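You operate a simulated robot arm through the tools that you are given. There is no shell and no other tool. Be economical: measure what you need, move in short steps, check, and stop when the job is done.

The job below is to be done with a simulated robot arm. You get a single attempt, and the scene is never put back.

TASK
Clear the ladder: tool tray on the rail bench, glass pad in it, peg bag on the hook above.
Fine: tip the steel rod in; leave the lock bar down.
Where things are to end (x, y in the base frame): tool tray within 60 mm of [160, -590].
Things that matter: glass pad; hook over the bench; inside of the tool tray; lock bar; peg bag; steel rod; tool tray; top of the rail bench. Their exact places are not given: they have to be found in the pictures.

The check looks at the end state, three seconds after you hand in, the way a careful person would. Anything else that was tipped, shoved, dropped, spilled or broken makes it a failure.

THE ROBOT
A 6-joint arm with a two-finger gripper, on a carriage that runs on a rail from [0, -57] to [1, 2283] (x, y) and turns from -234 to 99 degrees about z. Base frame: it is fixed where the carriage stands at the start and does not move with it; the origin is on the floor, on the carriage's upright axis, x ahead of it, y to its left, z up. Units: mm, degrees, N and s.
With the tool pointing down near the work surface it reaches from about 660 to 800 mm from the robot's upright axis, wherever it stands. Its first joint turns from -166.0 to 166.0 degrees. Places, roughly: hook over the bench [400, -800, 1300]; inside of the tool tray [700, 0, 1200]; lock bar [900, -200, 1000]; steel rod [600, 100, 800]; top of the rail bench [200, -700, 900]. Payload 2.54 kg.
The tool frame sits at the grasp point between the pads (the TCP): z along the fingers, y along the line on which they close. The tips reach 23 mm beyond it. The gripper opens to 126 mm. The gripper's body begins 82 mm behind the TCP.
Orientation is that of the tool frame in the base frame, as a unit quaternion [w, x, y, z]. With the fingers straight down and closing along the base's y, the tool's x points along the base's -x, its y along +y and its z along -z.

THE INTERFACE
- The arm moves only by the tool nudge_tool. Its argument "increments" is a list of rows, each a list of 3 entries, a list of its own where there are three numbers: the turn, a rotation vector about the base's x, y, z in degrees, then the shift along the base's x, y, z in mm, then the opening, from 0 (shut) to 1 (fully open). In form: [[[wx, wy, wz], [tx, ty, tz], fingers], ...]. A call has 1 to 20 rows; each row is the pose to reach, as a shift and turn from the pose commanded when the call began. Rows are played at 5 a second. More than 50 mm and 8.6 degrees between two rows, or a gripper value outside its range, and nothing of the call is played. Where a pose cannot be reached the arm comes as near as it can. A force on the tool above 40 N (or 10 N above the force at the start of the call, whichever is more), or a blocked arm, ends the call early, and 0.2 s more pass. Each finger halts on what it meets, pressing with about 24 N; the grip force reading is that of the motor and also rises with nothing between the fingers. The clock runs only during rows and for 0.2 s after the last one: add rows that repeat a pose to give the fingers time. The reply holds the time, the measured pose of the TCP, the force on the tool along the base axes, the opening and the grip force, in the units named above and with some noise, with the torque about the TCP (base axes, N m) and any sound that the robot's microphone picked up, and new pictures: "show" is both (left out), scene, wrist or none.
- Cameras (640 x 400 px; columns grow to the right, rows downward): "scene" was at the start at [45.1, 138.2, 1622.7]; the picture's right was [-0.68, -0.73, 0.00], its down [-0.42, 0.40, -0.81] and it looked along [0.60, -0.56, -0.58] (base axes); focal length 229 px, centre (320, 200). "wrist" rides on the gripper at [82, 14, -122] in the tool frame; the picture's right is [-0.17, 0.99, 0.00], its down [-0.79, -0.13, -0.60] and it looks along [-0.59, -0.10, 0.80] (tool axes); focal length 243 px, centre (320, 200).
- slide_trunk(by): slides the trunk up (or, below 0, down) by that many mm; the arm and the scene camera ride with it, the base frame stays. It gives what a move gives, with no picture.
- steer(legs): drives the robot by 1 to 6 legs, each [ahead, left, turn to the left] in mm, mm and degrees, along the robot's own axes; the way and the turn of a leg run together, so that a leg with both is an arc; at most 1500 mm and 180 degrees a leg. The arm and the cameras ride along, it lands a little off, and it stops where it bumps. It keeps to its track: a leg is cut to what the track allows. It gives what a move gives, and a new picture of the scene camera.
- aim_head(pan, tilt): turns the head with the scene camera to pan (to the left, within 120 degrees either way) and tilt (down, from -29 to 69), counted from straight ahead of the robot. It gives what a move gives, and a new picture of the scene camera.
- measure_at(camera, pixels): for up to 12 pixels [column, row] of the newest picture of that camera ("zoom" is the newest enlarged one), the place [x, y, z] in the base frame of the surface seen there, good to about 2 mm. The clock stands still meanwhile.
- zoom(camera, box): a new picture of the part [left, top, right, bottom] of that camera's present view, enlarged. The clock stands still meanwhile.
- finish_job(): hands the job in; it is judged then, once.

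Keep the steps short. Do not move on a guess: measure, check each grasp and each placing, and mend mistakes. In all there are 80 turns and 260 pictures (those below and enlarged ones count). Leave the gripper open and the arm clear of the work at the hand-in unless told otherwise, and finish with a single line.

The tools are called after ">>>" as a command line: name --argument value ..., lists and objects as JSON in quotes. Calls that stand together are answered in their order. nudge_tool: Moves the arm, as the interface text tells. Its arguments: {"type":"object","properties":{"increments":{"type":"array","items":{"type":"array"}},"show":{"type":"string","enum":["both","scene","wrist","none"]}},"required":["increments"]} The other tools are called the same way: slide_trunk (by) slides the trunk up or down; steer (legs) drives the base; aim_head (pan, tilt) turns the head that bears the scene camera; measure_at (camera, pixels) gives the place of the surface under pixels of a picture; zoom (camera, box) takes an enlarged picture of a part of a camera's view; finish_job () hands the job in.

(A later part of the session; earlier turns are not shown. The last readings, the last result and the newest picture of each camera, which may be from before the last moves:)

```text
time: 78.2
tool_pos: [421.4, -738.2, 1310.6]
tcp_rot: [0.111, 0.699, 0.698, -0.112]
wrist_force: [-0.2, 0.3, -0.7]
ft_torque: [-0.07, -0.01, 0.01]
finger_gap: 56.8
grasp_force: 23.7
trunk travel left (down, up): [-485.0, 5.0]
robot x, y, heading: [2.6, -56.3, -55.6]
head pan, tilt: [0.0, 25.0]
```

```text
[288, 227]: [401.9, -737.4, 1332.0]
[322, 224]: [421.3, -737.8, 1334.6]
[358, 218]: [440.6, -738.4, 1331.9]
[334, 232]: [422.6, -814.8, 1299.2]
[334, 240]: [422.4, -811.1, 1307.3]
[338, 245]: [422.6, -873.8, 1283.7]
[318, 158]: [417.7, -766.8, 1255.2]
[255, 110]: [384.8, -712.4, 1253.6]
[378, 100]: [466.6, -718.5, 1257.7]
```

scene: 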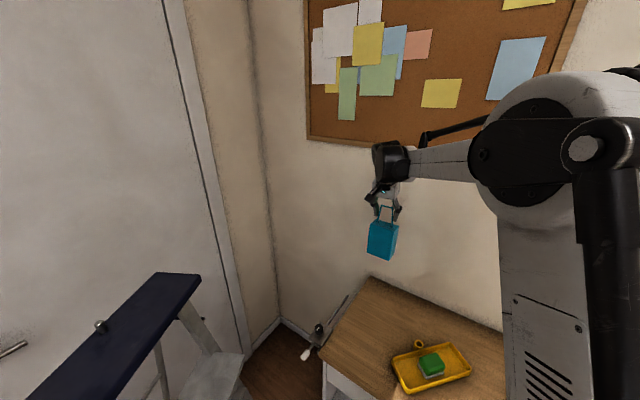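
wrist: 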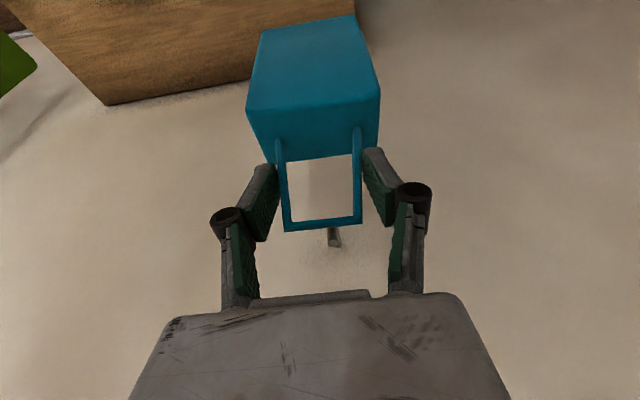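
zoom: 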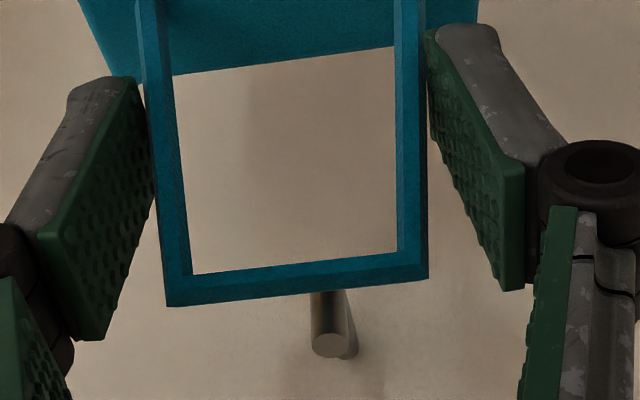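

Bar is centred (x 421) and at z 1333, above the hook tip (1308). Move −107 mm in y.

>>> nudge_tool --increments '[[[0, 0, 0], [0, -25, 2], 0.25], [[0, 0, 0], [0, -50, 3], 0.25], [[0, 0, 0], [0, -75, 3], 0.25], [[0, 0, 0], [0, -95, 3], 0.25], [[0, 0, 0], [0, -107, 3], 0.25], [[0, 0, 0], [0, -107, 3], 0.25]]'

>>> zoom --camera "wrist" --box '[260, 140, 400, 260]'

>>> zoom --camera "scene" --box '[320, 130, 460, 280]'

```text
time: 79.6
tool_pos: [419.4, -842.9, 1314.9]
tcp_rot: [0.111, 0.698, 0.698, -0.111]
wrist_force: [-0.3, -0.2, -1.4]
ft_torque: [0.0, 0.01, -0.02]
finger_gap: 57.0
grasp_force: 24.6
trunk travel left (down, up): [-485.0, 5.0]
robot x, y, heading: [-0.2, -58.8, -55.6]
head pan, tilt: [0.0, 25.0]
```

scene: 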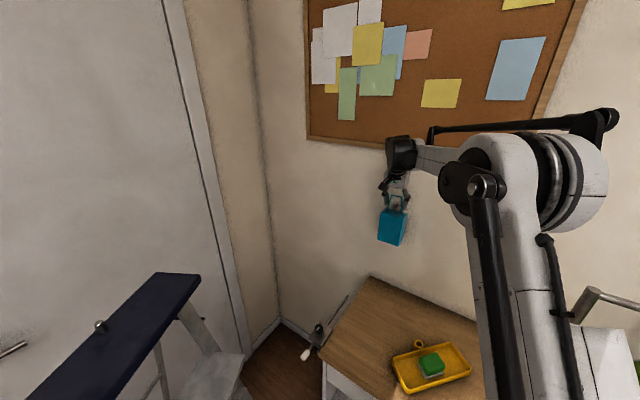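
wrist: 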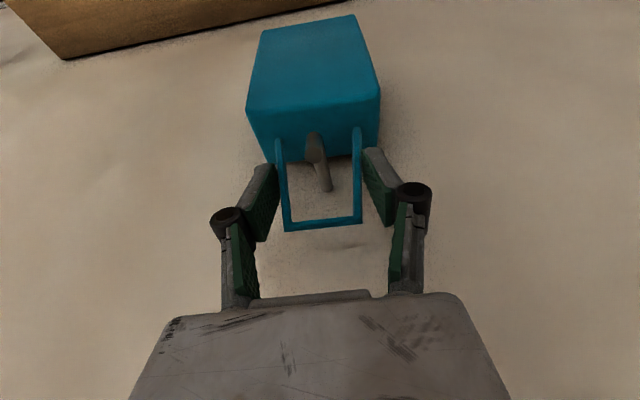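

```text
3.33 times, centred on (330, 200) of wrist
```

zoom: 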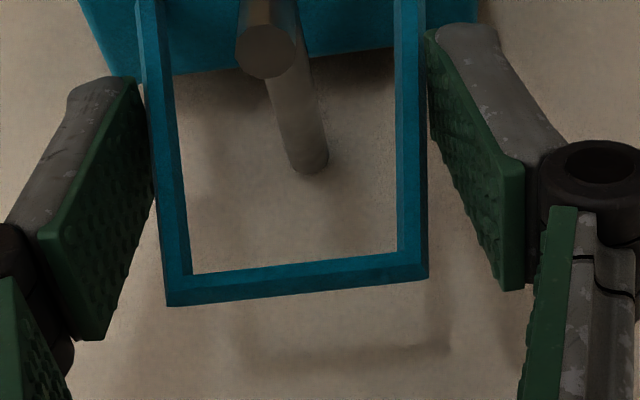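

```text
2.67 times, centred on (390, 205) of scene
```

zoom: 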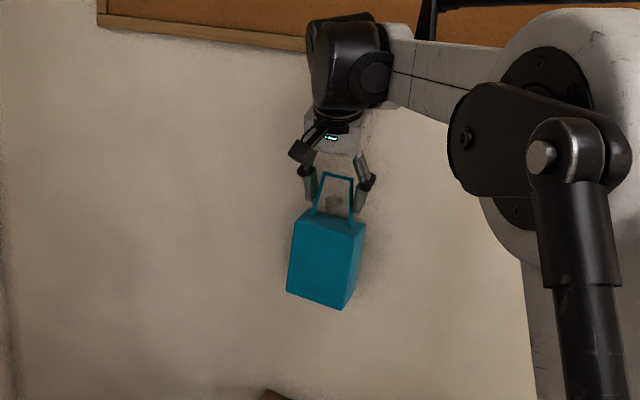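

The hook is inside the handle loop. Lower until the bar rests on the hook.

>>> nudge_tool --increments '[[[0, 0, 0], [0, 0, -15], 0.25], [[0, 0, 0], [0, 0, -27], 0.25], [[0, 0, 0], [0, 0, -33], 0.25], [[0, 0, 0], [0, 0, -36], 0.25], [[0, 0, 0], [0, 0, -36], 0.25]]' --show "wrist"

>>> zoom --camera "wrist" --box '[260, 140, 400, 260]'

>>> measure_at --camera "zoom" --pixels '[[180, 290], [300, 280], [415, 262], [300, 240], [270, 160], [300, 325]]'

```text
time: 80.8
tool_pos: [418.2, -842.5, 1278.5]
tcp_rot: [0.111, 0.698, 0.698, -0.112]
wrist_force: [0.2, 0.0, -0.8]
ft_torque: [0.04, 0.02, 0.0]
finger_gap: 56.6
grasp_force: 23.8
trunk travel left (down, up): [-485.0, 5.0]
robot x, y, heading: [0.2, -56.1, -55.6]
head pan, tilt: [0.0, 25.0]
```

wrist: 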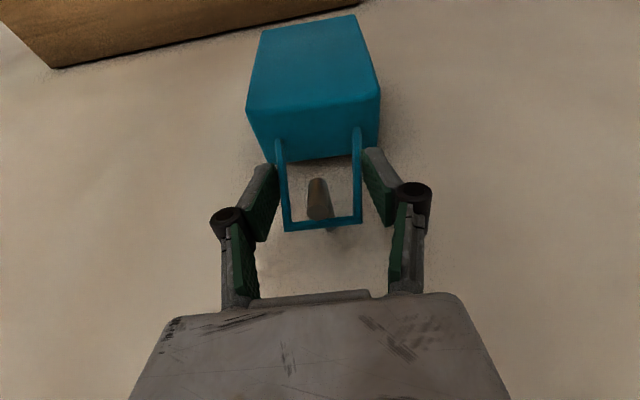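

```text
3.33 times, centred on (330, 200) of wrist
```

zoom: 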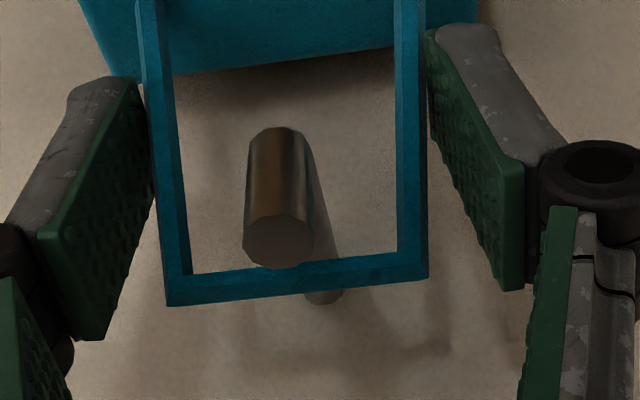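

```text
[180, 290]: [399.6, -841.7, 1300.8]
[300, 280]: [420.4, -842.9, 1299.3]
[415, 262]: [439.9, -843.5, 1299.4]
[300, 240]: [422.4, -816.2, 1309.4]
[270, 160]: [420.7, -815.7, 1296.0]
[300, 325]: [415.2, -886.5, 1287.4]
```

Bar (top z 1300) is behind the upturned tip (1309). A little lower until contact.

>>> nudge_tool --increments '[[[0, 0, 0], [0, 0, -1.5], 0.25], [[0, 0, 0], [0, 0, -3], 0.25], [[0, 0, 0], [0, 0, -4], 0.25], [[0, 0, 0], [0, 0, -4], 0.25]]' --show "none"

```text
time: 81.8
tool_pos: [418.9, -843.1, 1274.3]
tcp_rot: [0.11, 0.699, 0.698, -0.113]
wrist_force: [0.2, -0.1, 0.2]
ft_torque: [0.0, 0.03, -0.01]
finger_gap: 56.7
grasp_force: 24.2
trunk travel left (down, up): [-485.0, 5.0]
robot x, y, heading: [-0.4, -61.6, -55.6]
head pan, tilt: [0.0, 25.0]
```

>>> nudge_tool --increments '[[[0, 0, 0], [0, 0, -1], 0.25], [[0, 0, 0], [0, 0, -2], 0.25], [[0, 0, 0], [0, 0, -2], 0.25]]' --show "none"

```text
time: 82.6
tool_pos: [418.6, -841.6, 1273.0]
tcp_rot: [0.111, 0.698, 0.698, -0.112]
wrist_force: [3.9, -12.4, 31.8]
ft_torque: [0.04, 0.03, 0.04]
finger_gap: 57.1
grasp_force: 24.2
trunk travel left (down, up): [-485.0, 5.0]
robot x, y, heading: [-3.9, -61.5, -55.8]
head pan, tilt: [0.0, 25.0]
```

Firm contact: bar rests on the hook. Ease up 2 mm, open, and check.

>>> nudge_tool --increments '[[[0, 0, 0], [0, 0, 1.5], 0.25], [[0, 0, 0], [0, 0, 2], 0.4], [[0, 0, 0], [0, 0, 2], 0.5], [[0, 0, 0], [0, 0, 2], 0.6], [[0, 0, 0], [0, 0, 2], 0.7], [[0, 0, 0], [0, 0, 2], 0.8], [[0, 0, 0], [0, 0, 2], 0.8]]' --show "wrist"

>>> zoom --camera "wrist" --box '[220, 100, 430, 260]'

```text
time: 84.2
tool_pos: [419.6, -841.7, 1273.3]
tcp_rot: [0.111, 0.698, 0.698, -0.112]
wrist_force: [-0.3, 0.3, -0.2]
ft_torque: [0.03, 0.0, -0.02]
finger_gap: 100.7
grasp_force: 0.0
trunk travel left (down, up): [-485.0, 5.0]
robot x, y, heading: [0.2, -56.7, -55.7]
head pan, tilt: [0.0, 25.0]
```

wrist: 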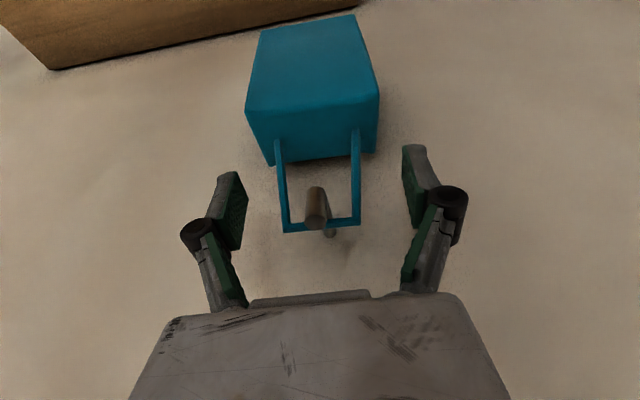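

```text
2.50 times, centred on (325, 180) of wrist
```

zoom: 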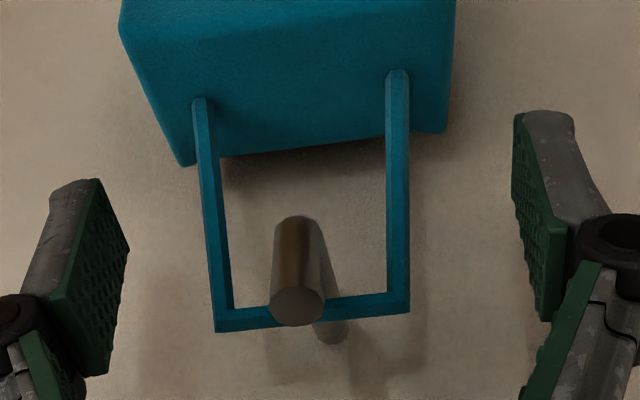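

The bag hangs on the hook. Retreat along the tool axis, then away from the wall.

>>> nudge_tool --increments '[[[0, 0, 0], [0, 9, 28], 0.8], [[0, 0, 0], [0, 19, 58], 0.8], [[0, 0, 0], [0, 32, 90], 0.8], [[0, 0, 0], [0, 70, 100], 0.8], [[0, 0, 0], [0, 110, 100], 0.8], [[0, 0, 0], [-25, 150, 100], 0.8], [[0, 0, 0], [-50, 190, 80], 0.8], [[0, 0, 0], [-80, 225, 60], 0.8], [[0, 0, 0], [-80, 225, 60], 0.8]]'

>>> zoom --camera "scene" --box '[320, 150, 460, 290]'

```text
refused: row 7 steps farther than a row can; nothing moved
```

```text
2.86 times, centred on (390, 220) of scene
```

zoom: 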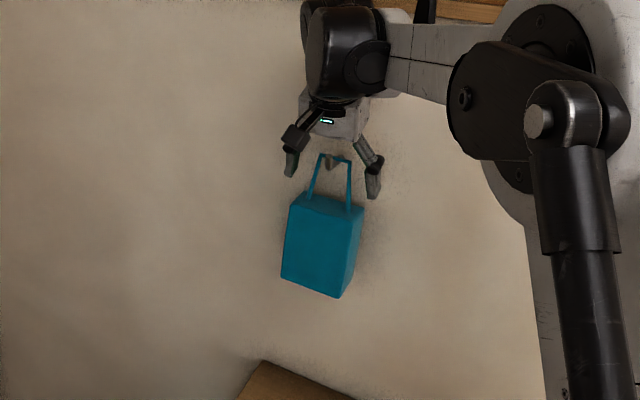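

>>> nudge_tool --increments '[[[0, 0, 0], [0, 9, 28], 0.8], [[0, 0, 0], [0, 19, 58], 0.8], [[0, 0, 0], [0, 32, 90], 0.8], [[0, 0, 0], [0, 70, 100], 0.8], [[0, 0, 0], [0, 110, 100], 0.8], [[0, 0, 0], [-20, 150, 100], 0.8], [[0, 0, 0], [-40, 190, 100], 0.8], [[0, 0, 0], [-60, 225, 90], 0.8], [[0, 0, 0], [-60, 225, 90], 0.8]]'

>>> zoom --camera "scene" --box '[320, 150, 460, 290]'

```text
time: 86.2
tool_pos: [358.2, -618.1, 1365.3]
tcp_rot: [0.11, 0.698, 0.699, -0.111]
wrist_force: [-0.7, 0.4, 0.3]
ft_torque: [0.02, -0.01, 0.0]
finger_gap: 101.1
grasp_force: 0.0
trunk travel left (down, up): [-485.0, 5.0]
robot x, y, heading: [0.6, -54.5, -55.8]
head pan, tilt: [0.0, 25.0]
```

scene: 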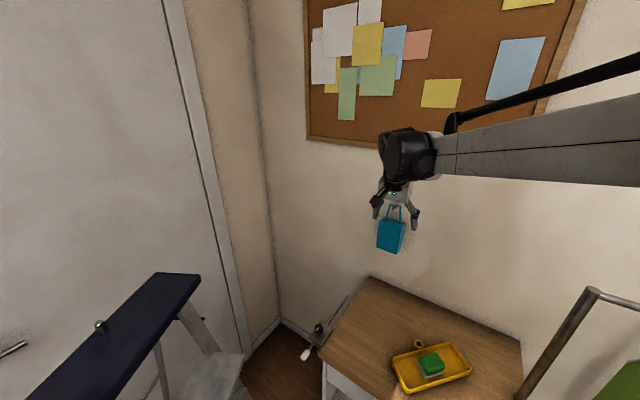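
wrist: 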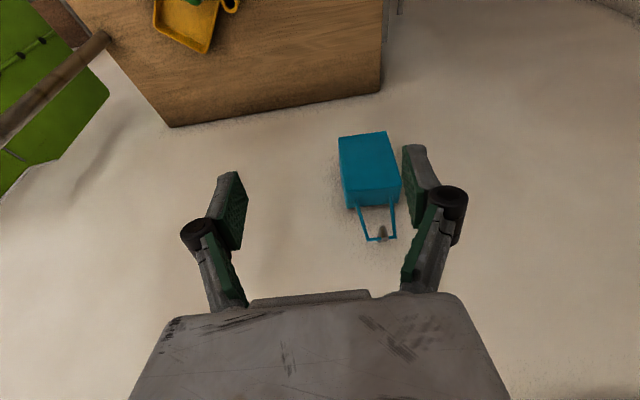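

```text
2.86 times, centred on (390, 220) of scene
```

zoom: 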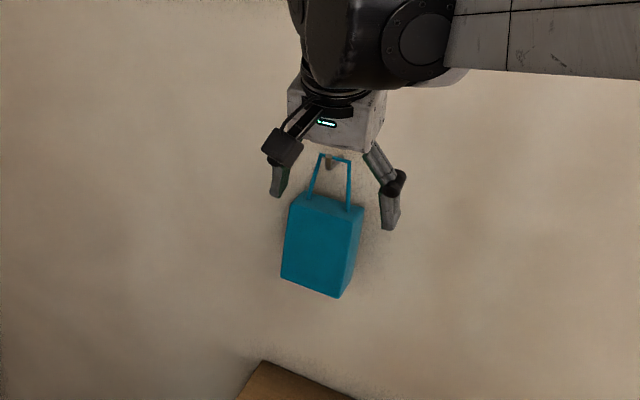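

Bag hangs securely. Now the rod: turn, drive back to y≈580, lower the trunk and look at the rod's root.

>>> steer --legs '[[0, 0, -18], [-614.6, 178.6, 0]]'

>>> slide_trunk --by -400

>>> aim_head --pan 40 --tilt 28

>>> zoom --camera "scene" --box '[290, 150, 410, 300]'

```text
time: 90.8
tool_pos: [169.8, -55.4, 1365.8]
tcp_rot: [0.092, 0.798, 0.582, -0.127]
wrist_force: [-0.6, 0.3, 1.0]
ft_torque: [0.0, 0.02, -0.03]
finger_gap: 100.4
grasp_force: 0.0
trunk travel left (down, up): [-485.0, 5.0]
robot x, y, heading: [-0.9, 589.0, -73.5]
head pan, tilt: [0.0, 25.0]
```

scene: 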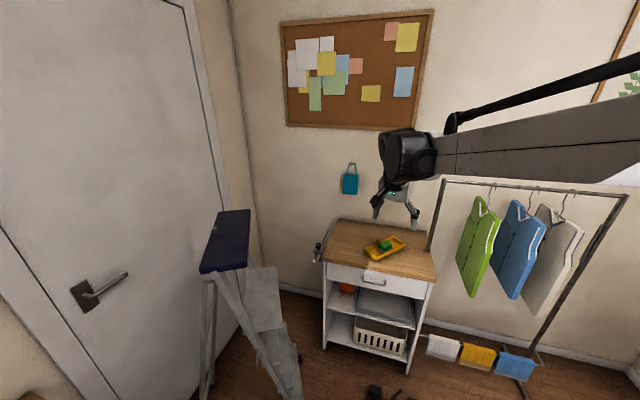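

```text
time: 94.6
tool_pos: [169.3, -56.7, 965.4]
tcp_rot: [0.091, 0.798, 0.581, -0.127]
wrist_force: [0.1, 0.4, -1.0]
ft_torque: [0.03, -0.01, 0.0]
finger_gap: 100.7
grasp_force: 0.2
trunk travel left (down, up): [-85.0, 405.0]
robot x, y, heading: [-1.0, 588.5, -73.3]
head pan, tilt: [0.0, 25.0]
```

```text
time: 95.7
tool_pos: [168.3, -55.8, 964.8]
tcp_rot: [0.092, 0.798, 0.581, -0.129]
wrist_force: [-0.9, 0.0, -0.4]
ft_torque: [-0.01, -0.02, 0.02]
finger_gap: 100.7
grasp_force: 0.0
trunk travel left (down, up): [-85.0, 405.0]
robot x, y, heading: [-3.6, 589.4, -73.4]
head pan, tilt: [40.0, 28.0]
```

scene: 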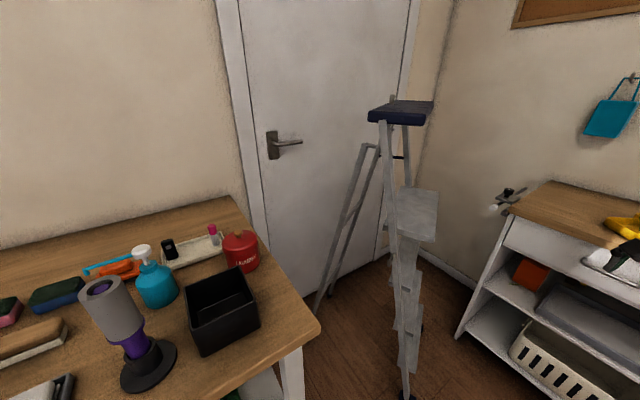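

```text
2.67 times, centred on (350, 225) of scene
```

zoom: 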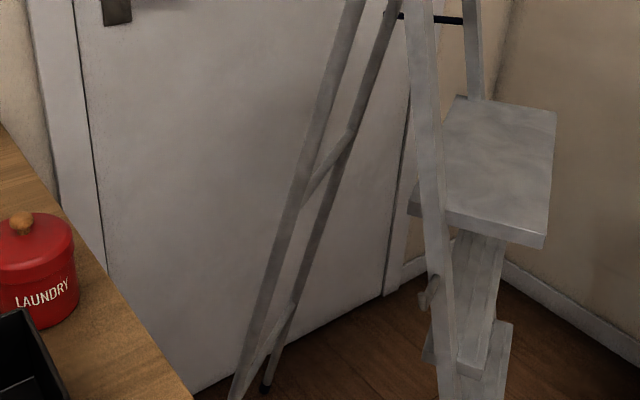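

>>> zoom --camera "scene" --box '[370, 242, 418, 272]'

>>> measure_at --camera "zoom" --pixels '[[290, 130], [270, 230], [300, 190], [320, 160], [250, 260], [330, 120]]'

```text
13.33 times, centred on (394, 257) of scene
```

zoom: 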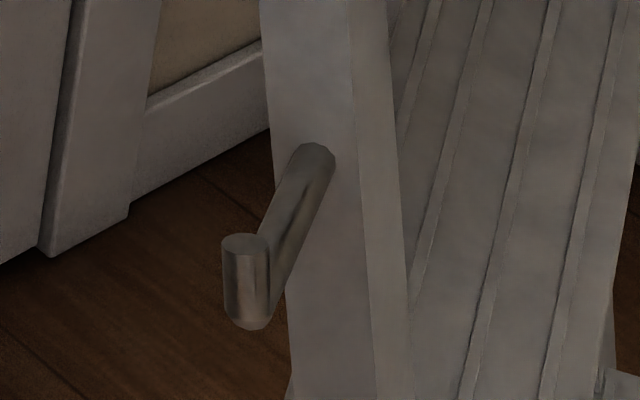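

```text
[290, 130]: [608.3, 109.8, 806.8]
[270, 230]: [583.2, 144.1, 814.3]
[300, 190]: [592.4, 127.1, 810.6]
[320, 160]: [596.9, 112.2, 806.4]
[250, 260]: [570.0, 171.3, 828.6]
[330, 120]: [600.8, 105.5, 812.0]
```

The rod is a bent hook on the outer stile, with no visible hinge from here. Turn to it and look close-up with the wrist camera.

>>> steer --legs '[[0, 0, 43]]'

>>> nudge_tool --increments '[[[0, 0, 0], [0, 0, -25], 0.5], [[0, 0, 0], [0, 0, -50], 0.5], [[0, 0, 0], [0, 0, -50], 0.5]]' --show "wrist"

>>> zoom --camera "wrist" --box '[260, 60, 400, 180]'

```text
time: 98.1
tool_pos: [562.2, 230.3, 964.7]
tcp_rot: [0.132, 0.532, 0.832, -0.085]
wrist_force: [0.6, -0.5, -0.5]
ft_torque: [0.01, -0.03, 0.03]
finger_gap: 100.8
grasp_force: 0.0
trunk travel left (down, up): [-85.0, 405.0]
robot x, y, heading: [1.7, 588.5, -30.6]
head pan, tilt: [40.0, 28.0]
```

scene: 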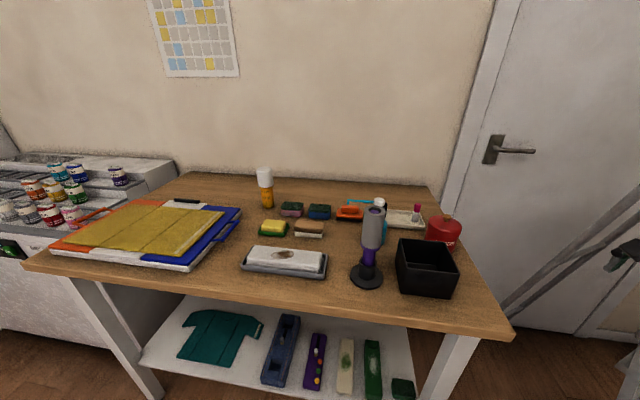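

```text
time: 98.9
tool_pos: [562.0, 228.9, 913.7]
tcp_rot: [0.132, 0.532, 0.832, -0.085]
wrist_force: [-0.1, 0.2, -0.8]
ft_torque: [0.01, -0.01, 0.02]
finger_gap: 63.1
grasp_force: 0.1
trunk travel left (down, up): [-85.0, 405.0]
robot x, y, heading: [-1.9, 588.5, -30.8]
head pan, tilt: [40.0, 28.0]
```

wrist: 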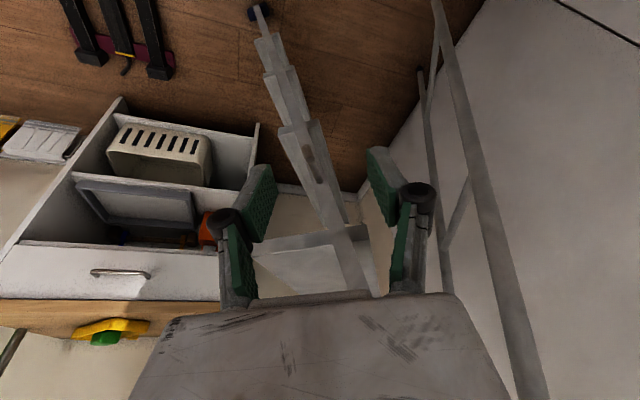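

```text
3.33 times, centred on (330, 120) of wrist
```

zoom: 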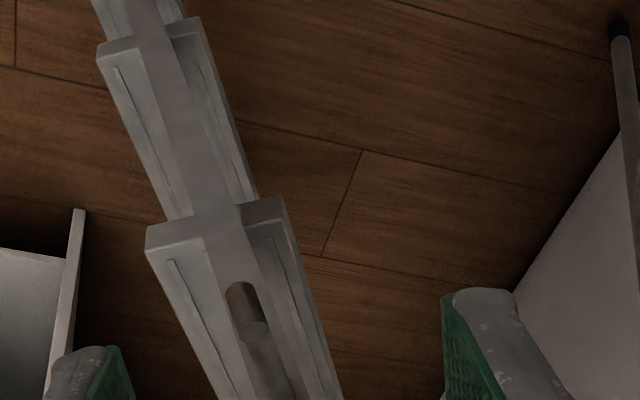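

No hinge is visible, so I'll grip the rod near its upturned end and test gently for which way it yields. First line up with it.

>>> nudge_tool --increments '[[[0, 0, 0], [0, -40, 0], 0.5], [[0, 0, 0], [5, -51, -38], 0.5], [[0, 0, 0], [8, -57, -60], 0.5], [[0, 0, 0], [8, -57, -60], 0.5]]' --show "wrist"

>>> zoom --camera "wrist" --box '[250, 120, 390, 240]'

>>> aim_head --pan 0 --tilt 32

```text
time: 99.9
tool_pos: [570.0, 171.5, 857.1]
tcp_rot: [0.133, 0.532, 0.832, -0.085]
wrist_force: [0.1, -0.2, -0.6]
ft_torque: [-0.01, 0.03, 0.02]
finger_gap: 62.9
grasp_force: 0.2
trunk travel left (down, up): [-85.0, 405.0]
robot x, y, heading: [-1.9, 587.1, -30.7]
head pan, tilt: [40.0, 28.0]
```

wrist: 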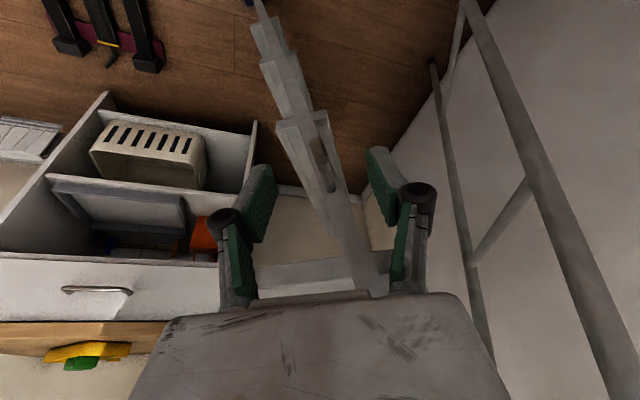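

```text
3.33 times, centred on (320, 180) of wrist
```

zoom: 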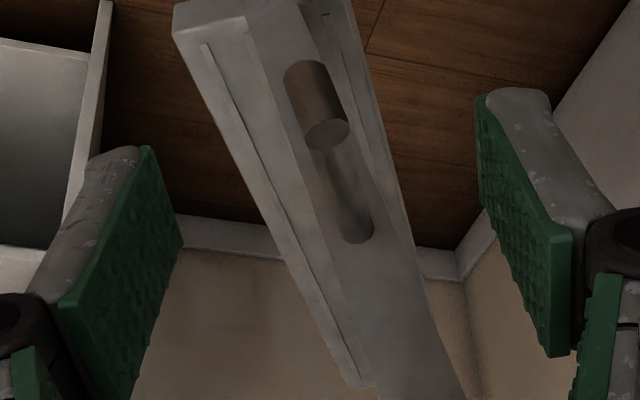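

```text
time: 101.0
tool_pos: [569.9, 172.1, 856.5]
tcp_rot: [0.132, 0.532, 0.832, -0.086]
wrist_force: [0.1, -0.1, 0.3]
ft_torque: [-0.02, -0.02, 0.01]
finger_gap: 63.1
grasp_force: 0.1
trunk travel left (down, up): [-85.0, 405.0]
robot x, y, heading: [1.3, 589.5, -31.1]
head pan, tilt: [0.0, 32.0]
```

scene: 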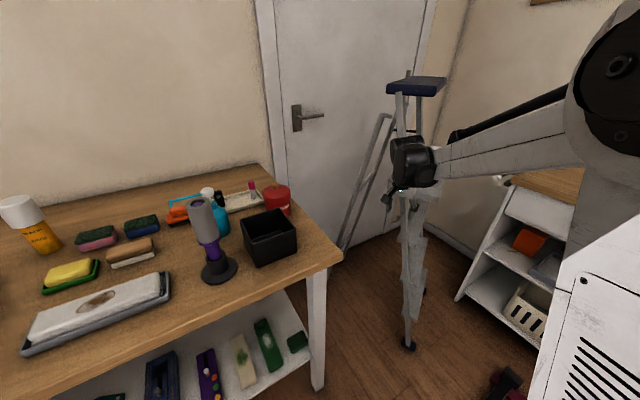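

>>> zoom --camera "wrist" --box '[250, 120, 390, 240]'

>>> measure_at --camera "zoom" --pixels '[[327, 133], [315, 130], [340, 128], [310, 90], [345, 190], [356, 225], [357, 238], [330, 240], [385, 240], [370, 300], [300, 180]]'

```text
3.33 times, centred on (320, 180) of wrist
```

zoom: 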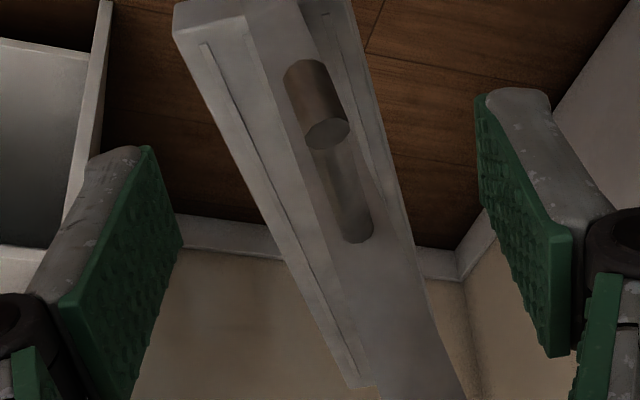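

```text
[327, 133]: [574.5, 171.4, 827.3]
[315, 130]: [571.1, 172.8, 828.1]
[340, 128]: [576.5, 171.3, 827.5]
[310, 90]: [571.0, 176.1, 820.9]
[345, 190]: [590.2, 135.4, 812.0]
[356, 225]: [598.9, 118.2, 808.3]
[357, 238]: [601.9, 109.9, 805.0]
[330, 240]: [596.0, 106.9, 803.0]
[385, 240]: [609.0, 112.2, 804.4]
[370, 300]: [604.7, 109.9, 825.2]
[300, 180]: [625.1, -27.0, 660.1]
```

Rod points at 114.7°, matching the tool's closing axis. Descend to straddle it near its tip and close.

>>> nudge_tool --increments '[[[0, 0, 0], [5, -3, -10], 0.5], [[0, 0, 0], [7, -8, -26], 0.5], [[0, 0, 0], [9, -12, -39], 0.5], [[0, 0, 0], [9, -12, -39], 0.4], [[0, 0, 0], [9, -12, -39], 0.25], [[0, 0, 0], [9, -12, -39], 0.12], [[0, 0, 0], [9, -12, -39], 0.04], [[0, 0, 0], [9, -12, -39], 0.04]]' --show "wrist"

>>> zoom --camera "wrist" --box '[250, 120, 390, 240]'

```text
time: 102.8
tool_pos: [578.7, 161.6, 815.4]
tcp_rot: [0.132, 0.531, 0.832, -0.086]
wrist_force: [-9.3, -5.2, 0.4]
ft_torque: [0.0, 0.08, -0.14]
finger_gap: 11.4
grasp_force: 4.6
trunk travel left (down, up): [-85.0, 405.0]
robot x, y, heading: [1.6, 592.5, -30.4]
head pan, tilt: [0.0, 32.0]
```

wrist: 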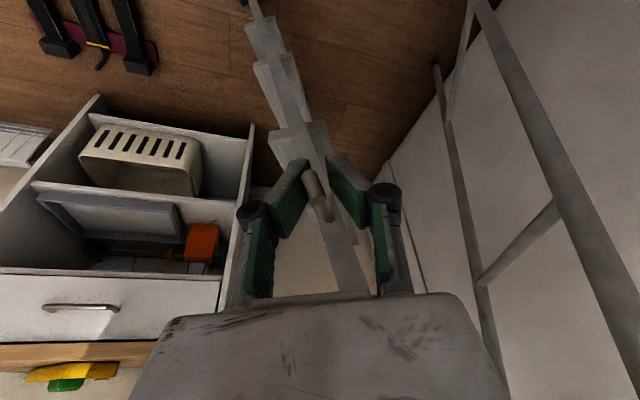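

```text
3.33 times, centred on (320, 180) of wrist
```

zoom: 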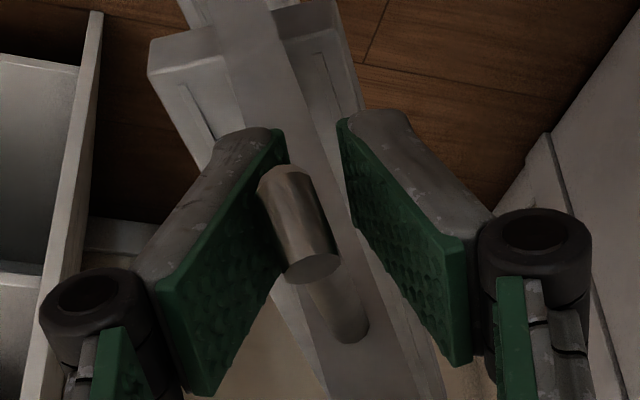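

Left finger pushes the rod with 10 N and it doesn't yield sideways. Centre by ~3 mm and finish closing.

>>> nudge_tool --increments '[[[0, 0, 0], [-1.5, -0.7, 0], 0.04], [[0, 0, 0], [-3, -1.4, 0], 0.04], [[0, 0, 0], [-3, -1.4, 0], 0.04], [[0, 0, 0], [-3, -1.4, 0], 0.04]]' --show "wrist"

>>> zoom --camera "wrist" --box '[250, 120, 390, 240]'

```text
time: 103.8
tool_pos: [575.4, 159.1, 815.8]
tcp_rot: [0.133, 0.532, 0.832, -0.085]
wrist_force: [0.7, 0.9, 0.1]
ft_torque: [0.03, -0.01, -0.01]
finger_gap: 5.9
grasp_force: 0.1
trunk travel left (down, up): [-85.0, 405.0]
robot x, y, heading: [0.0, 586.5, -30.8]
head pan, tilt: [0.0, 32.0]
```

wrist: 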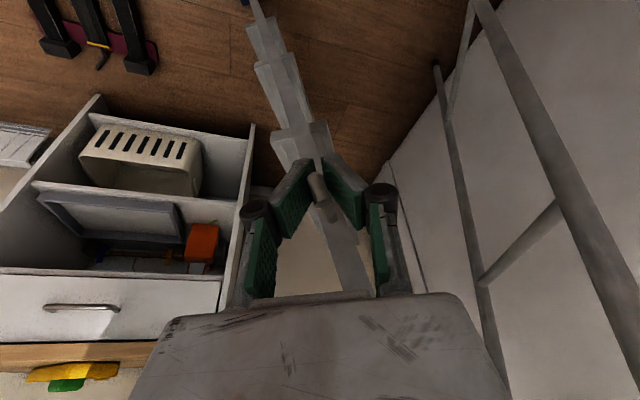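

```text
3.33 times, centred on (320, 180) of wrist
```

zoom: 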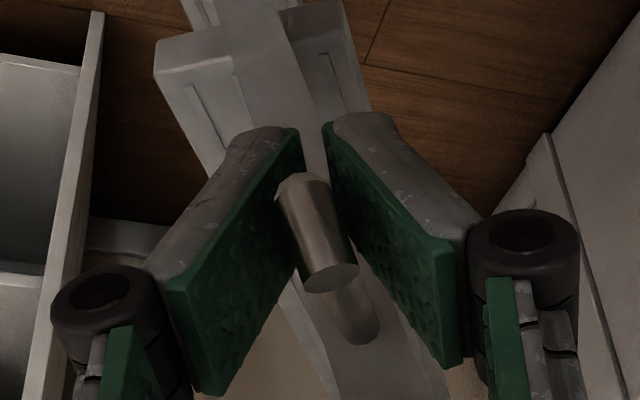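

Gap fell to the commanded 5 mm with no grip force; check where the rod is now.

>>> measure_at --camera "zoom" --pixels '[[332, 278], [315, 278], [345, 275], [305, 230], [355, 310], [360, 335], [320, 150], [290, 140], [330, 135]]'

```text
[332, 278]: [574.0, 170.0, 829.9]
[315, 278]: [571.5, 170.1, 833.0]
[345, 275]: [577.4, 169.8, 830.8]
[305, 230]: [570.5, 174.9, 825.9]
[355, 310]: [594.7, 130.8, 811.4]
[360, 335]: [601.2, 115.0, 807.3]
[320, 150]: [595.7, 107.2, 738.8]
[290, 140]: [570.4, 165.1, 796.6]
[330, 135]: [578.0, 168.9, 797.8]
```

Tip z went up ~3 mm; the rod may be thin (~6 mm) and just touched. Close fully.

>>> nudge_tool --increments '[[[0, 0, 0], [0, 0, 0], 0.02], [[0, 0, 0], [0, 0, 0], 0], [[0, 0, 0], [0, 0, 0], 0]]' --show "wrist"

>>> zoom --camera "wrist" --box '[250, 120, 390, 240]'

>>> measure_at --camera "zoom" --pixels '[[332, 278], [315, 278], [345, 275], [305, 230], [355, 310], [360, 335]]'

```text
time: 104.5
tool_pos: [576.3, 160.3, 815.3]
tcp_rot: [0.132, 0.531, 0.832, -0.085]
wrist_force: [2.5, 2.6, 0.5]
ft_torque: [-0.04, -0.06, 0.1]
finger_gap: 6.1
grasp_force: 24.4
trunk travel left (down, up): [-85.0, 405.0]
robot x, y, heading: [2.1, 588.9, -30.6]
head pan, tilt: [0.0, 32.0]
```

wrist: 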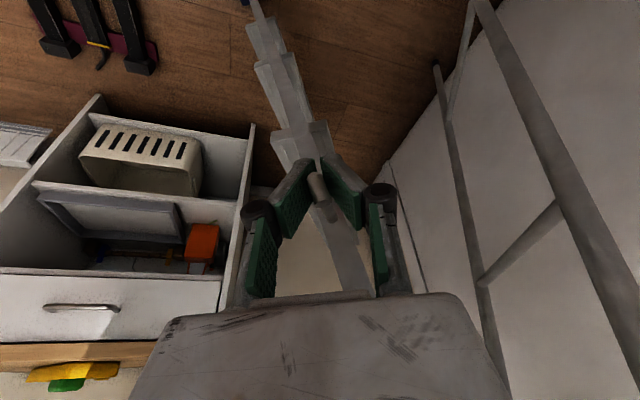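

```text
3.33 times, centred on (320, 180) of wrist
```

zoom: 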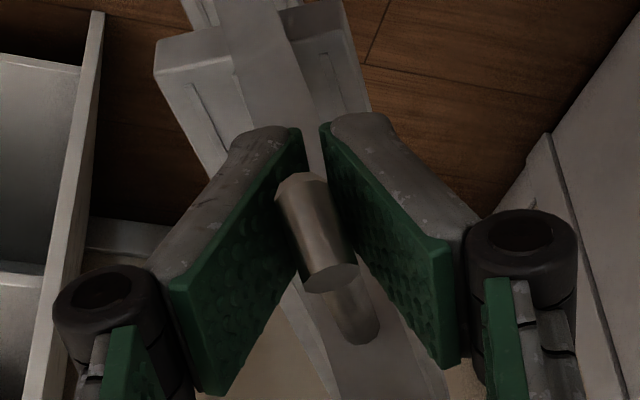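

```text
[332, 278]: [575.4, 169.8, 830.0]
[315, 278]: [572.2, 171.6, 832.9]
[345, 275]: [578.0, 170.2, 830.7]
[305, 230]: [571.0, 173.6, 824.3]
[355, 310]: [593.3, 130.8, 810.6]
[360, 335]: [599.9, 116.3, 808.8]
```

Rod gripped firmly. Test: raise 5 mm and read the force.

>>> nudge_tool --increments '[[[0, 0, 0], [0, 0, 2], 0], [[0, 0, 0], [0, 0, 4], 0], [[0, 0, 0], [0, 0, 4], 0]]' --show "none"

```text
time: 105.3
tool_pos: [576.2, 158.4, 819.2]
tcp_rot: [0.131, 0.532, 0.832, -0.085]
wrist_force: [3.7, 3.4, -0.5]
ft_torque: [0.89, 0.43, 0.03]
finger_gap: 6.0
grasp_force: 24.4
trunk travel left (down, up): [-85.0, 405.0]
robot x, y, heading: [0.2, 589.5, -31.1]
head pan, tilt: [0.0, 32.0]
```

It rises freely (z force ≈0), so it hinges upward about its root. Follow the arc to ~45°.

>>> nudge_tool --increments '[[[0, 0, 0], [1, -2, 6], 0], [[0, 0, 0], [2.3, -4.9, 12.5], 0], [[0, 0, 0], [4, -8.7, 18.5], 0], [[0, 0, 0], [6.1, -13.2, 24.3], 0], [[0, 0, 0], [6.1, -13.2, 24.3], 0]]'

>>> zoom --camera "wrist" --box '[250, 120, 390, 240]'

>>> measure_at --camera "zoom" --pixels '[[332, 278], [320, 240], [305, 200], [345, 300], [355, 320], [310, 180]]'

```text
time: 106.5
tool_pos: [580.5, 145.2, 844.8]
tcp_rot: [0.131, 0.532, 0.832, -0.086]
wrist_force: [1.5, 0.8, 0.5]
ft_torque: [0.0, 0.0, 0.0]
finger_gap: 0.0
grasp_force: 24.5
trunk travel left (down, up): [-85.0, 405.0]
robot x, y, heading: [0.9, 587.6, -30.9]
head pan, tilt: [0.0, 32.0]
```

scene: 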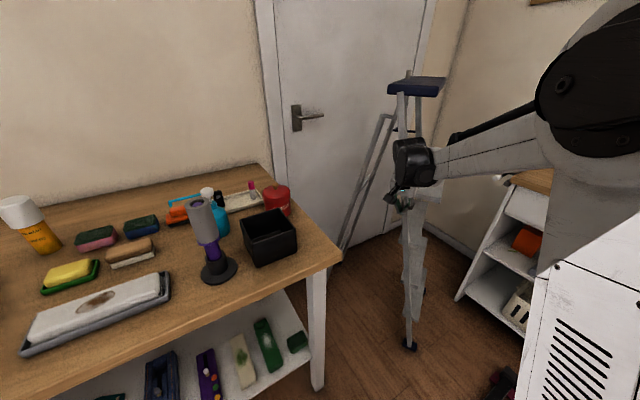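
wrist: 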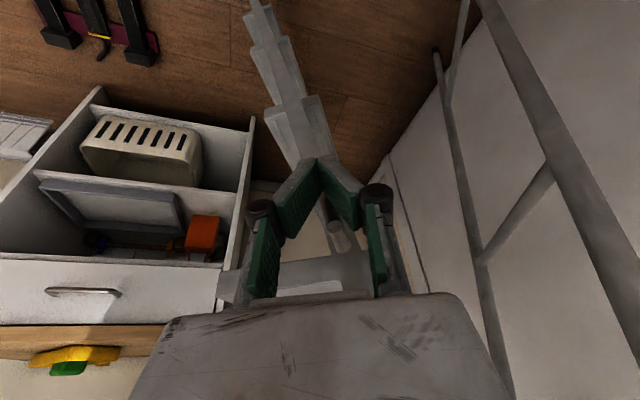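

```text
3.33 times, centred on (320, 180) of wrist
```

zoom: 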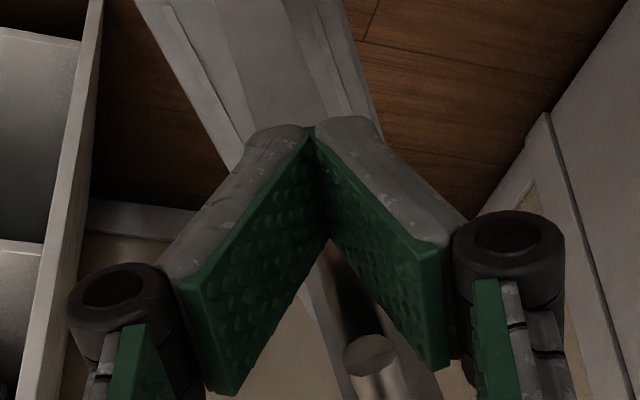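

```text
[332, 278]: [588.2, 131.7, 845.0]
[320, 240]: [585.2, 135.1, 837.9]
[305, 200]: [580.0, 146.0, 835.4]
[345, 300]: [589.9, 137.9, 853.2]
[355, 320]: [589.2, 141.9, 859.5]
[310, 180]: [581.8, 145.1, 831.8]
```

The fingers slipped shut but the rod has swung up, visible at (370,350) in the zoom. Measure it.

>>> measure_at --camera "zoom" --pixels '[[370, 350], [355, 360], [385, 345], [375, 385], [350, 290], [340, 270]]'

>>> zoom --camera "scene" --box '[380, 160, 440, 240]'

```text
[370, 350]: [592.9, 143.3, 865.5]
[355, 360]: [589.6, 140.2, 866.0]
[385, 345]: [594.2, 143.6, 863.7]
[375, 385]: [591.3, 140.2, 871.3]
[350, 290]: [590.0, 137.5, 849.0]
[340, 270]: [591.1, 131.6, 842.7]
```

```text
5.00 times, centred on (410, 200) of scene
```

zoom: 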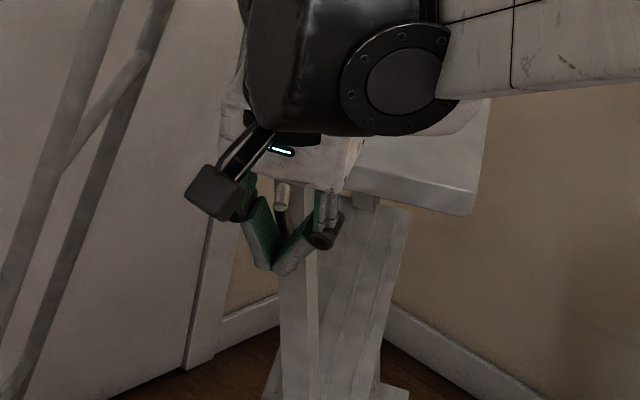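

Rod now stands at ~62°, elbow near [592,142,865]. With the fingers shut, push it further in by ~10 mm in small steps and read the force.

>>> nudge_tool --increments '[[[0, 0, 0], [1.3, -2.7, 2], 0], [[0, 0, 0], [2.5, -5.4, 4], 0], [[0, 0, 0], [3.8, -8.2, 6], 0], [[0, 0, 0], [3.8, -8.2, 6], 0]]' --show "wrist"

>>> zoom --camera "wrist" --box '[270, 130, 410, 250]'

>>> measure_at --camera "zoom" --pixels '[[330, 320], [325, 350], [340, 330], [300, 280], [310, 300]]'

```text
time: 107.5
tool_pos: [585.8, 138.6, 849.0]
tcp_rot: [0.131, 0.531, 0.833, -0.086]
wrist_force: [0.7, 0.0, 0.0]
ft_torque: [0.03, -0.02, 0.0]
finger_gap: 0.0
grasp_force: 23.6
trunk travel left (down, up): [-85.0, 405.0]
robot x, y, heading: [0.3, 585.2, -30.9]
head pan, tilt: [0.0, 32.0]
```

wrist: 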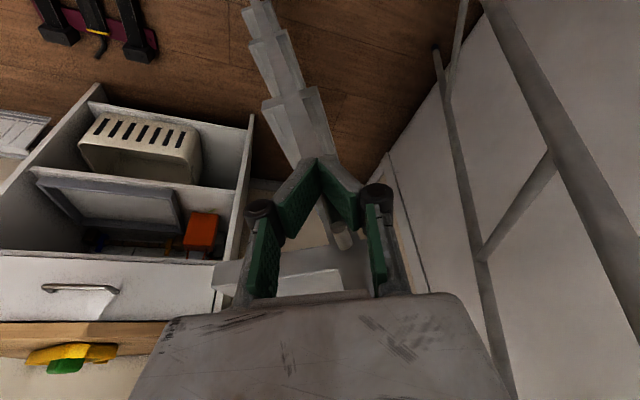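

```text
3.33 times, centred on (340, 190) of wrist
```

zoom: 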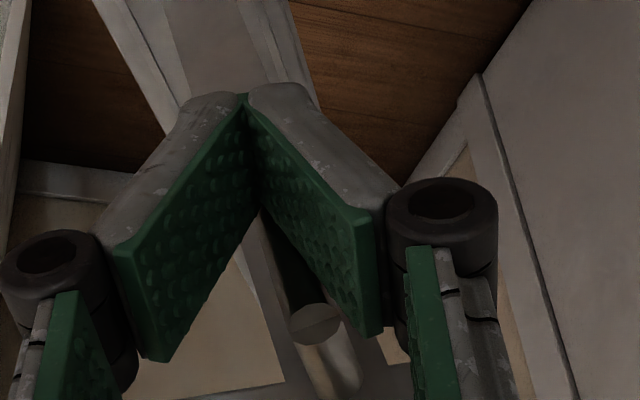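

```text
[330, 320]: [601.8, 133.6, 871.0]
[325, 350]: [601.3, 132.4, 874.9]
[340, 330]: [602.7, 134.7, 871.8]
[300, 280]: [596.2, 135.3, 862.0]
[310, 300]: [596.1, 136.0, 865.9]
```

No force yet, rod at ~71°. Push another 8 mm.

>>> nudge_tool --increments '[[[0, 0, 0], [1.3, -2.7, 1], 0], [[0, 0, 0], [2.5, -5.4, 2], 0], [[0, 0, 0], [3.8, -8.2, 3], 0], [[0, 0, 0], [3.8, -8.2, 3], 0]]' --show "wrist"

>>> zoom --camera "wrist" --box '[270, 130, 410, 250]'

>>> measure_at --camera "zoom" --pixels '[[330, 320], [325, 350], [340, 330], [300, 280], [310, 300]]'

```text
time: 108.5
tool_pos: [588.6, 129.9, 854.3]
tcp_rot: [0.132, 0.532, 0.832, -0.085]
wrist_force: [-0.5, 1.3, 0.1]
ft_torque: [0.01, 0.01, -0.01]
finger_gap: 0.1
grasp_force: 24.4
trunk travel left (down, up): [-85.0, 405.0]
robot x, y, heading: [2.6, 585.5, -30.7]
head pan, tilt: [0.0, 32.0]
```

wrist: 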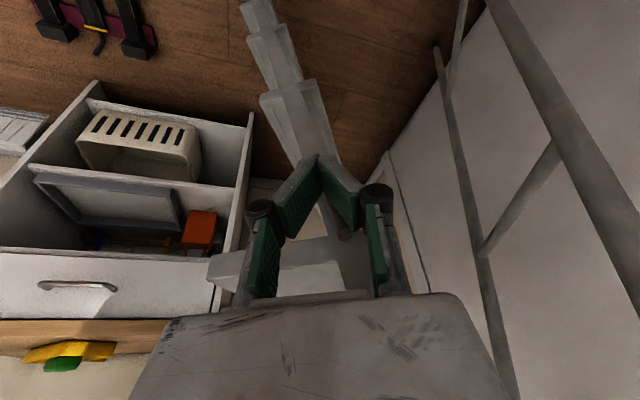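

```text
3.33 times, centred on (340, 190) of wrist
```

zoom: 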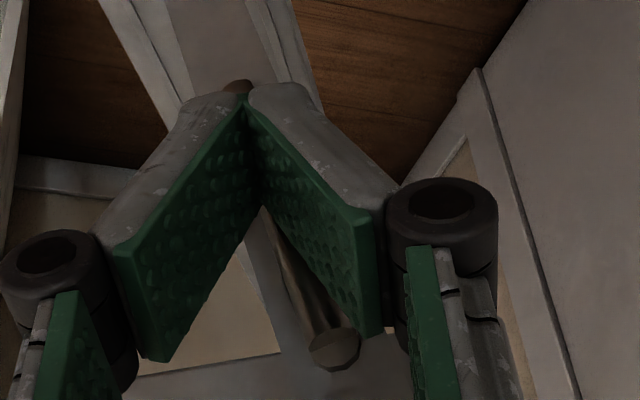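

```text
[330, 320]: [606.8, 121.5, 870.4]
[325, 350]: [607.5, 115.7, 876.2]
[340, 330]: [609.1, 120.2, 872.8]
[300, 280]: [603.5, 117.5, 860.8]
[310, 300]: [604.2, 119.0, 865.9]
```

Rod now stands nearly vertical against the stile (elbow [607,120,872]). Retreat outward and inspect whether it stays.

>>> nudge_tool --increments '[[[0, 0, 0], [-8, 18, 2], 0], [[0, 0, 0], [-20, 43, 5], 0], [[0, 0, 0], [-36, 78, 15], 0], [[0, 0, 0], [-52, 113, 35], 0.2], [[0, 0, 0], [-52, 113, 60], 0.5], [[0, 0, 0], [-52, 113, 60], 0.5]]'

>>> zoom --camera "wrist" --box '[250, 80, 430, 230]'

```text
time: 110.0
tool_pos: [534.3, 244.0, 912.8]
tcp_rot: [0.132, 0.531, 0.833, -0.085]
wrist_force: [0.1, -0.4, -0.3]
ft_torque: [0.02, 0.01, -0.01]
finger_gap: 63.1
grasp_force: 0.1
trunk travel left (down, up): [-85.0, 405.0]
robot x, y, heading: [-0.5, 585.4, -31.0]
head pan, tilt: [0.0, 32.0]
```

scene: 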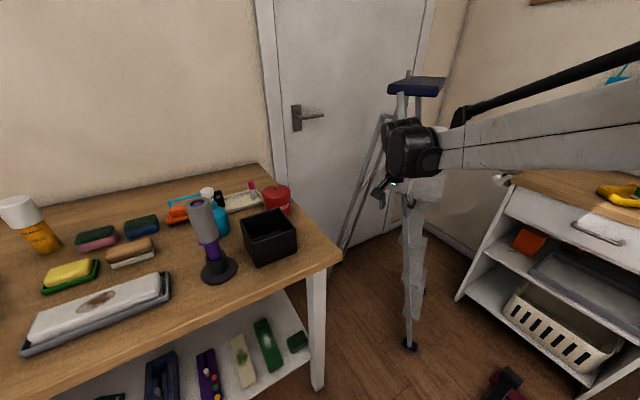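
wrist: 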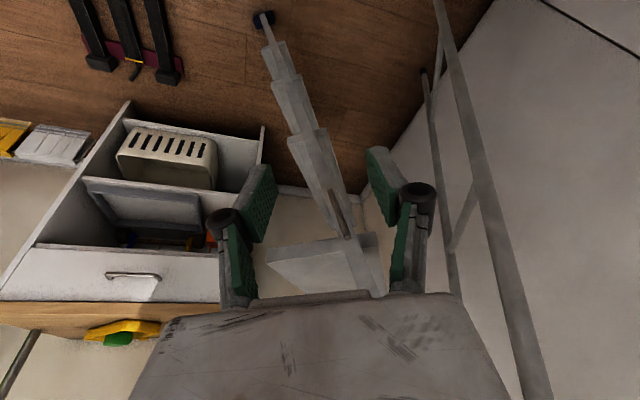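

```text
2.67 times, centred on (340, 155) of wrist
```

zoom: 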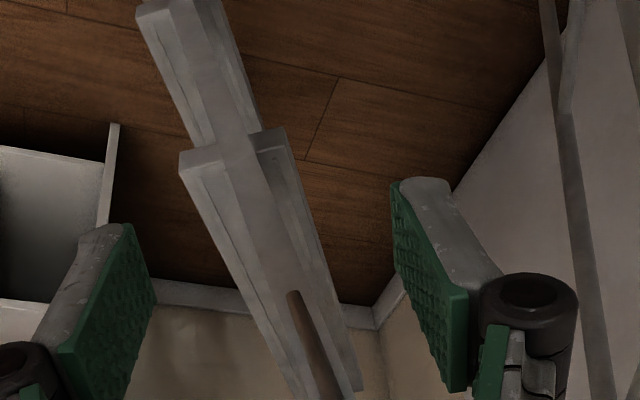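

>>> zoom --camera "wrist" --box '[310, 170, 380, 250]'

>>> measure_at --camera "wrist" --pixels '[[331, 192], [334, 200], [338, 212], [343, 228], [346, 235]]'

```text
5.00 times, centred on (345, 210) of wrist
```

zoom: 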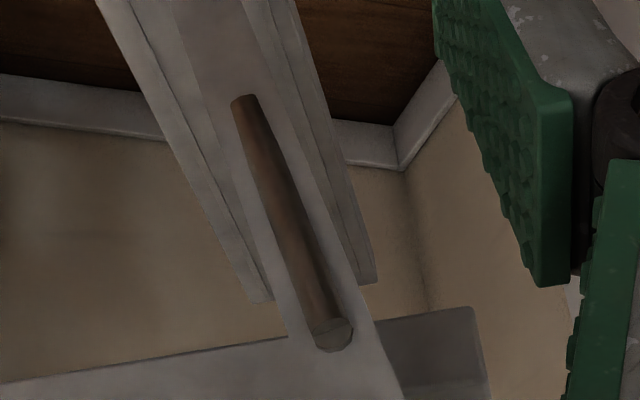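

```text
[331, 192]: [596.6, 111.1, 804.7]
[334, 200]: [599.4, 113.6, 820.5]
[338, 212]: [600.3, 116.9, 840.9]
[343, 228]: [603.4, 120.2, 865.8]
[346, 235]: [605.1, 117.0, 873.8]
```

Rod stays up at ~85°. I'll press its top gently with the shut fingertips to make sure it is fully in.

>>> nudge_tool --increments '[[[0, 0, 0], [0, 0, 0], 0.2], [[0, 0, 0], [18, -32, -9], 0], [[0, 0, 0], [37, -64, -18], 0], [[0, 0, 0], [55, -96, -27], 0], [[0, 0, 0], [59.4, -105, -27], 0], [[0, 0, 0], [61.1, -108.5, -27], 0], [[0, 0, 0], [61.9, -110.3, -27], 0], [[0, 0, 0], [61.9, -110.3, -27], 0]]' --show "wrist"

>>> zoom --camera "wrist" --box '[250, 120, 390, 240]'

```text
time: 111.8
tool_pos: [598.7, 133.2, 886.1]
tcp_rot: [0.133, 0.531, 0.832, -0.085]
wrist_force: [-6.0, 4.8, 0.5]
ft_torque: [0.09, 0.13, -0.05]
finger_gap: 6.1
grasp_force: 24.2
trunk travel left (down, up): [-85.0, 405.0]
robot x, y, heading: [2.7, 590.3, -30.8]
head pan, tilt: [0.0, 32.0]
```

wrist: 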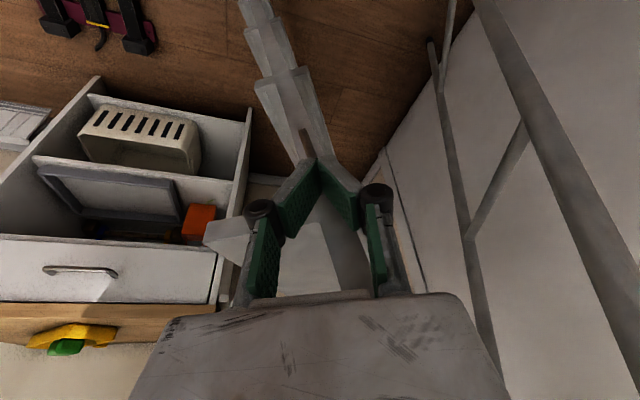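

```text
3.33 times, centred on (320, 180) of wrist
```

zoom: 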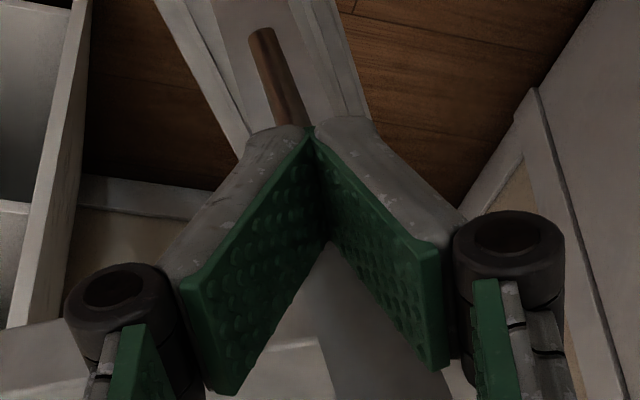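

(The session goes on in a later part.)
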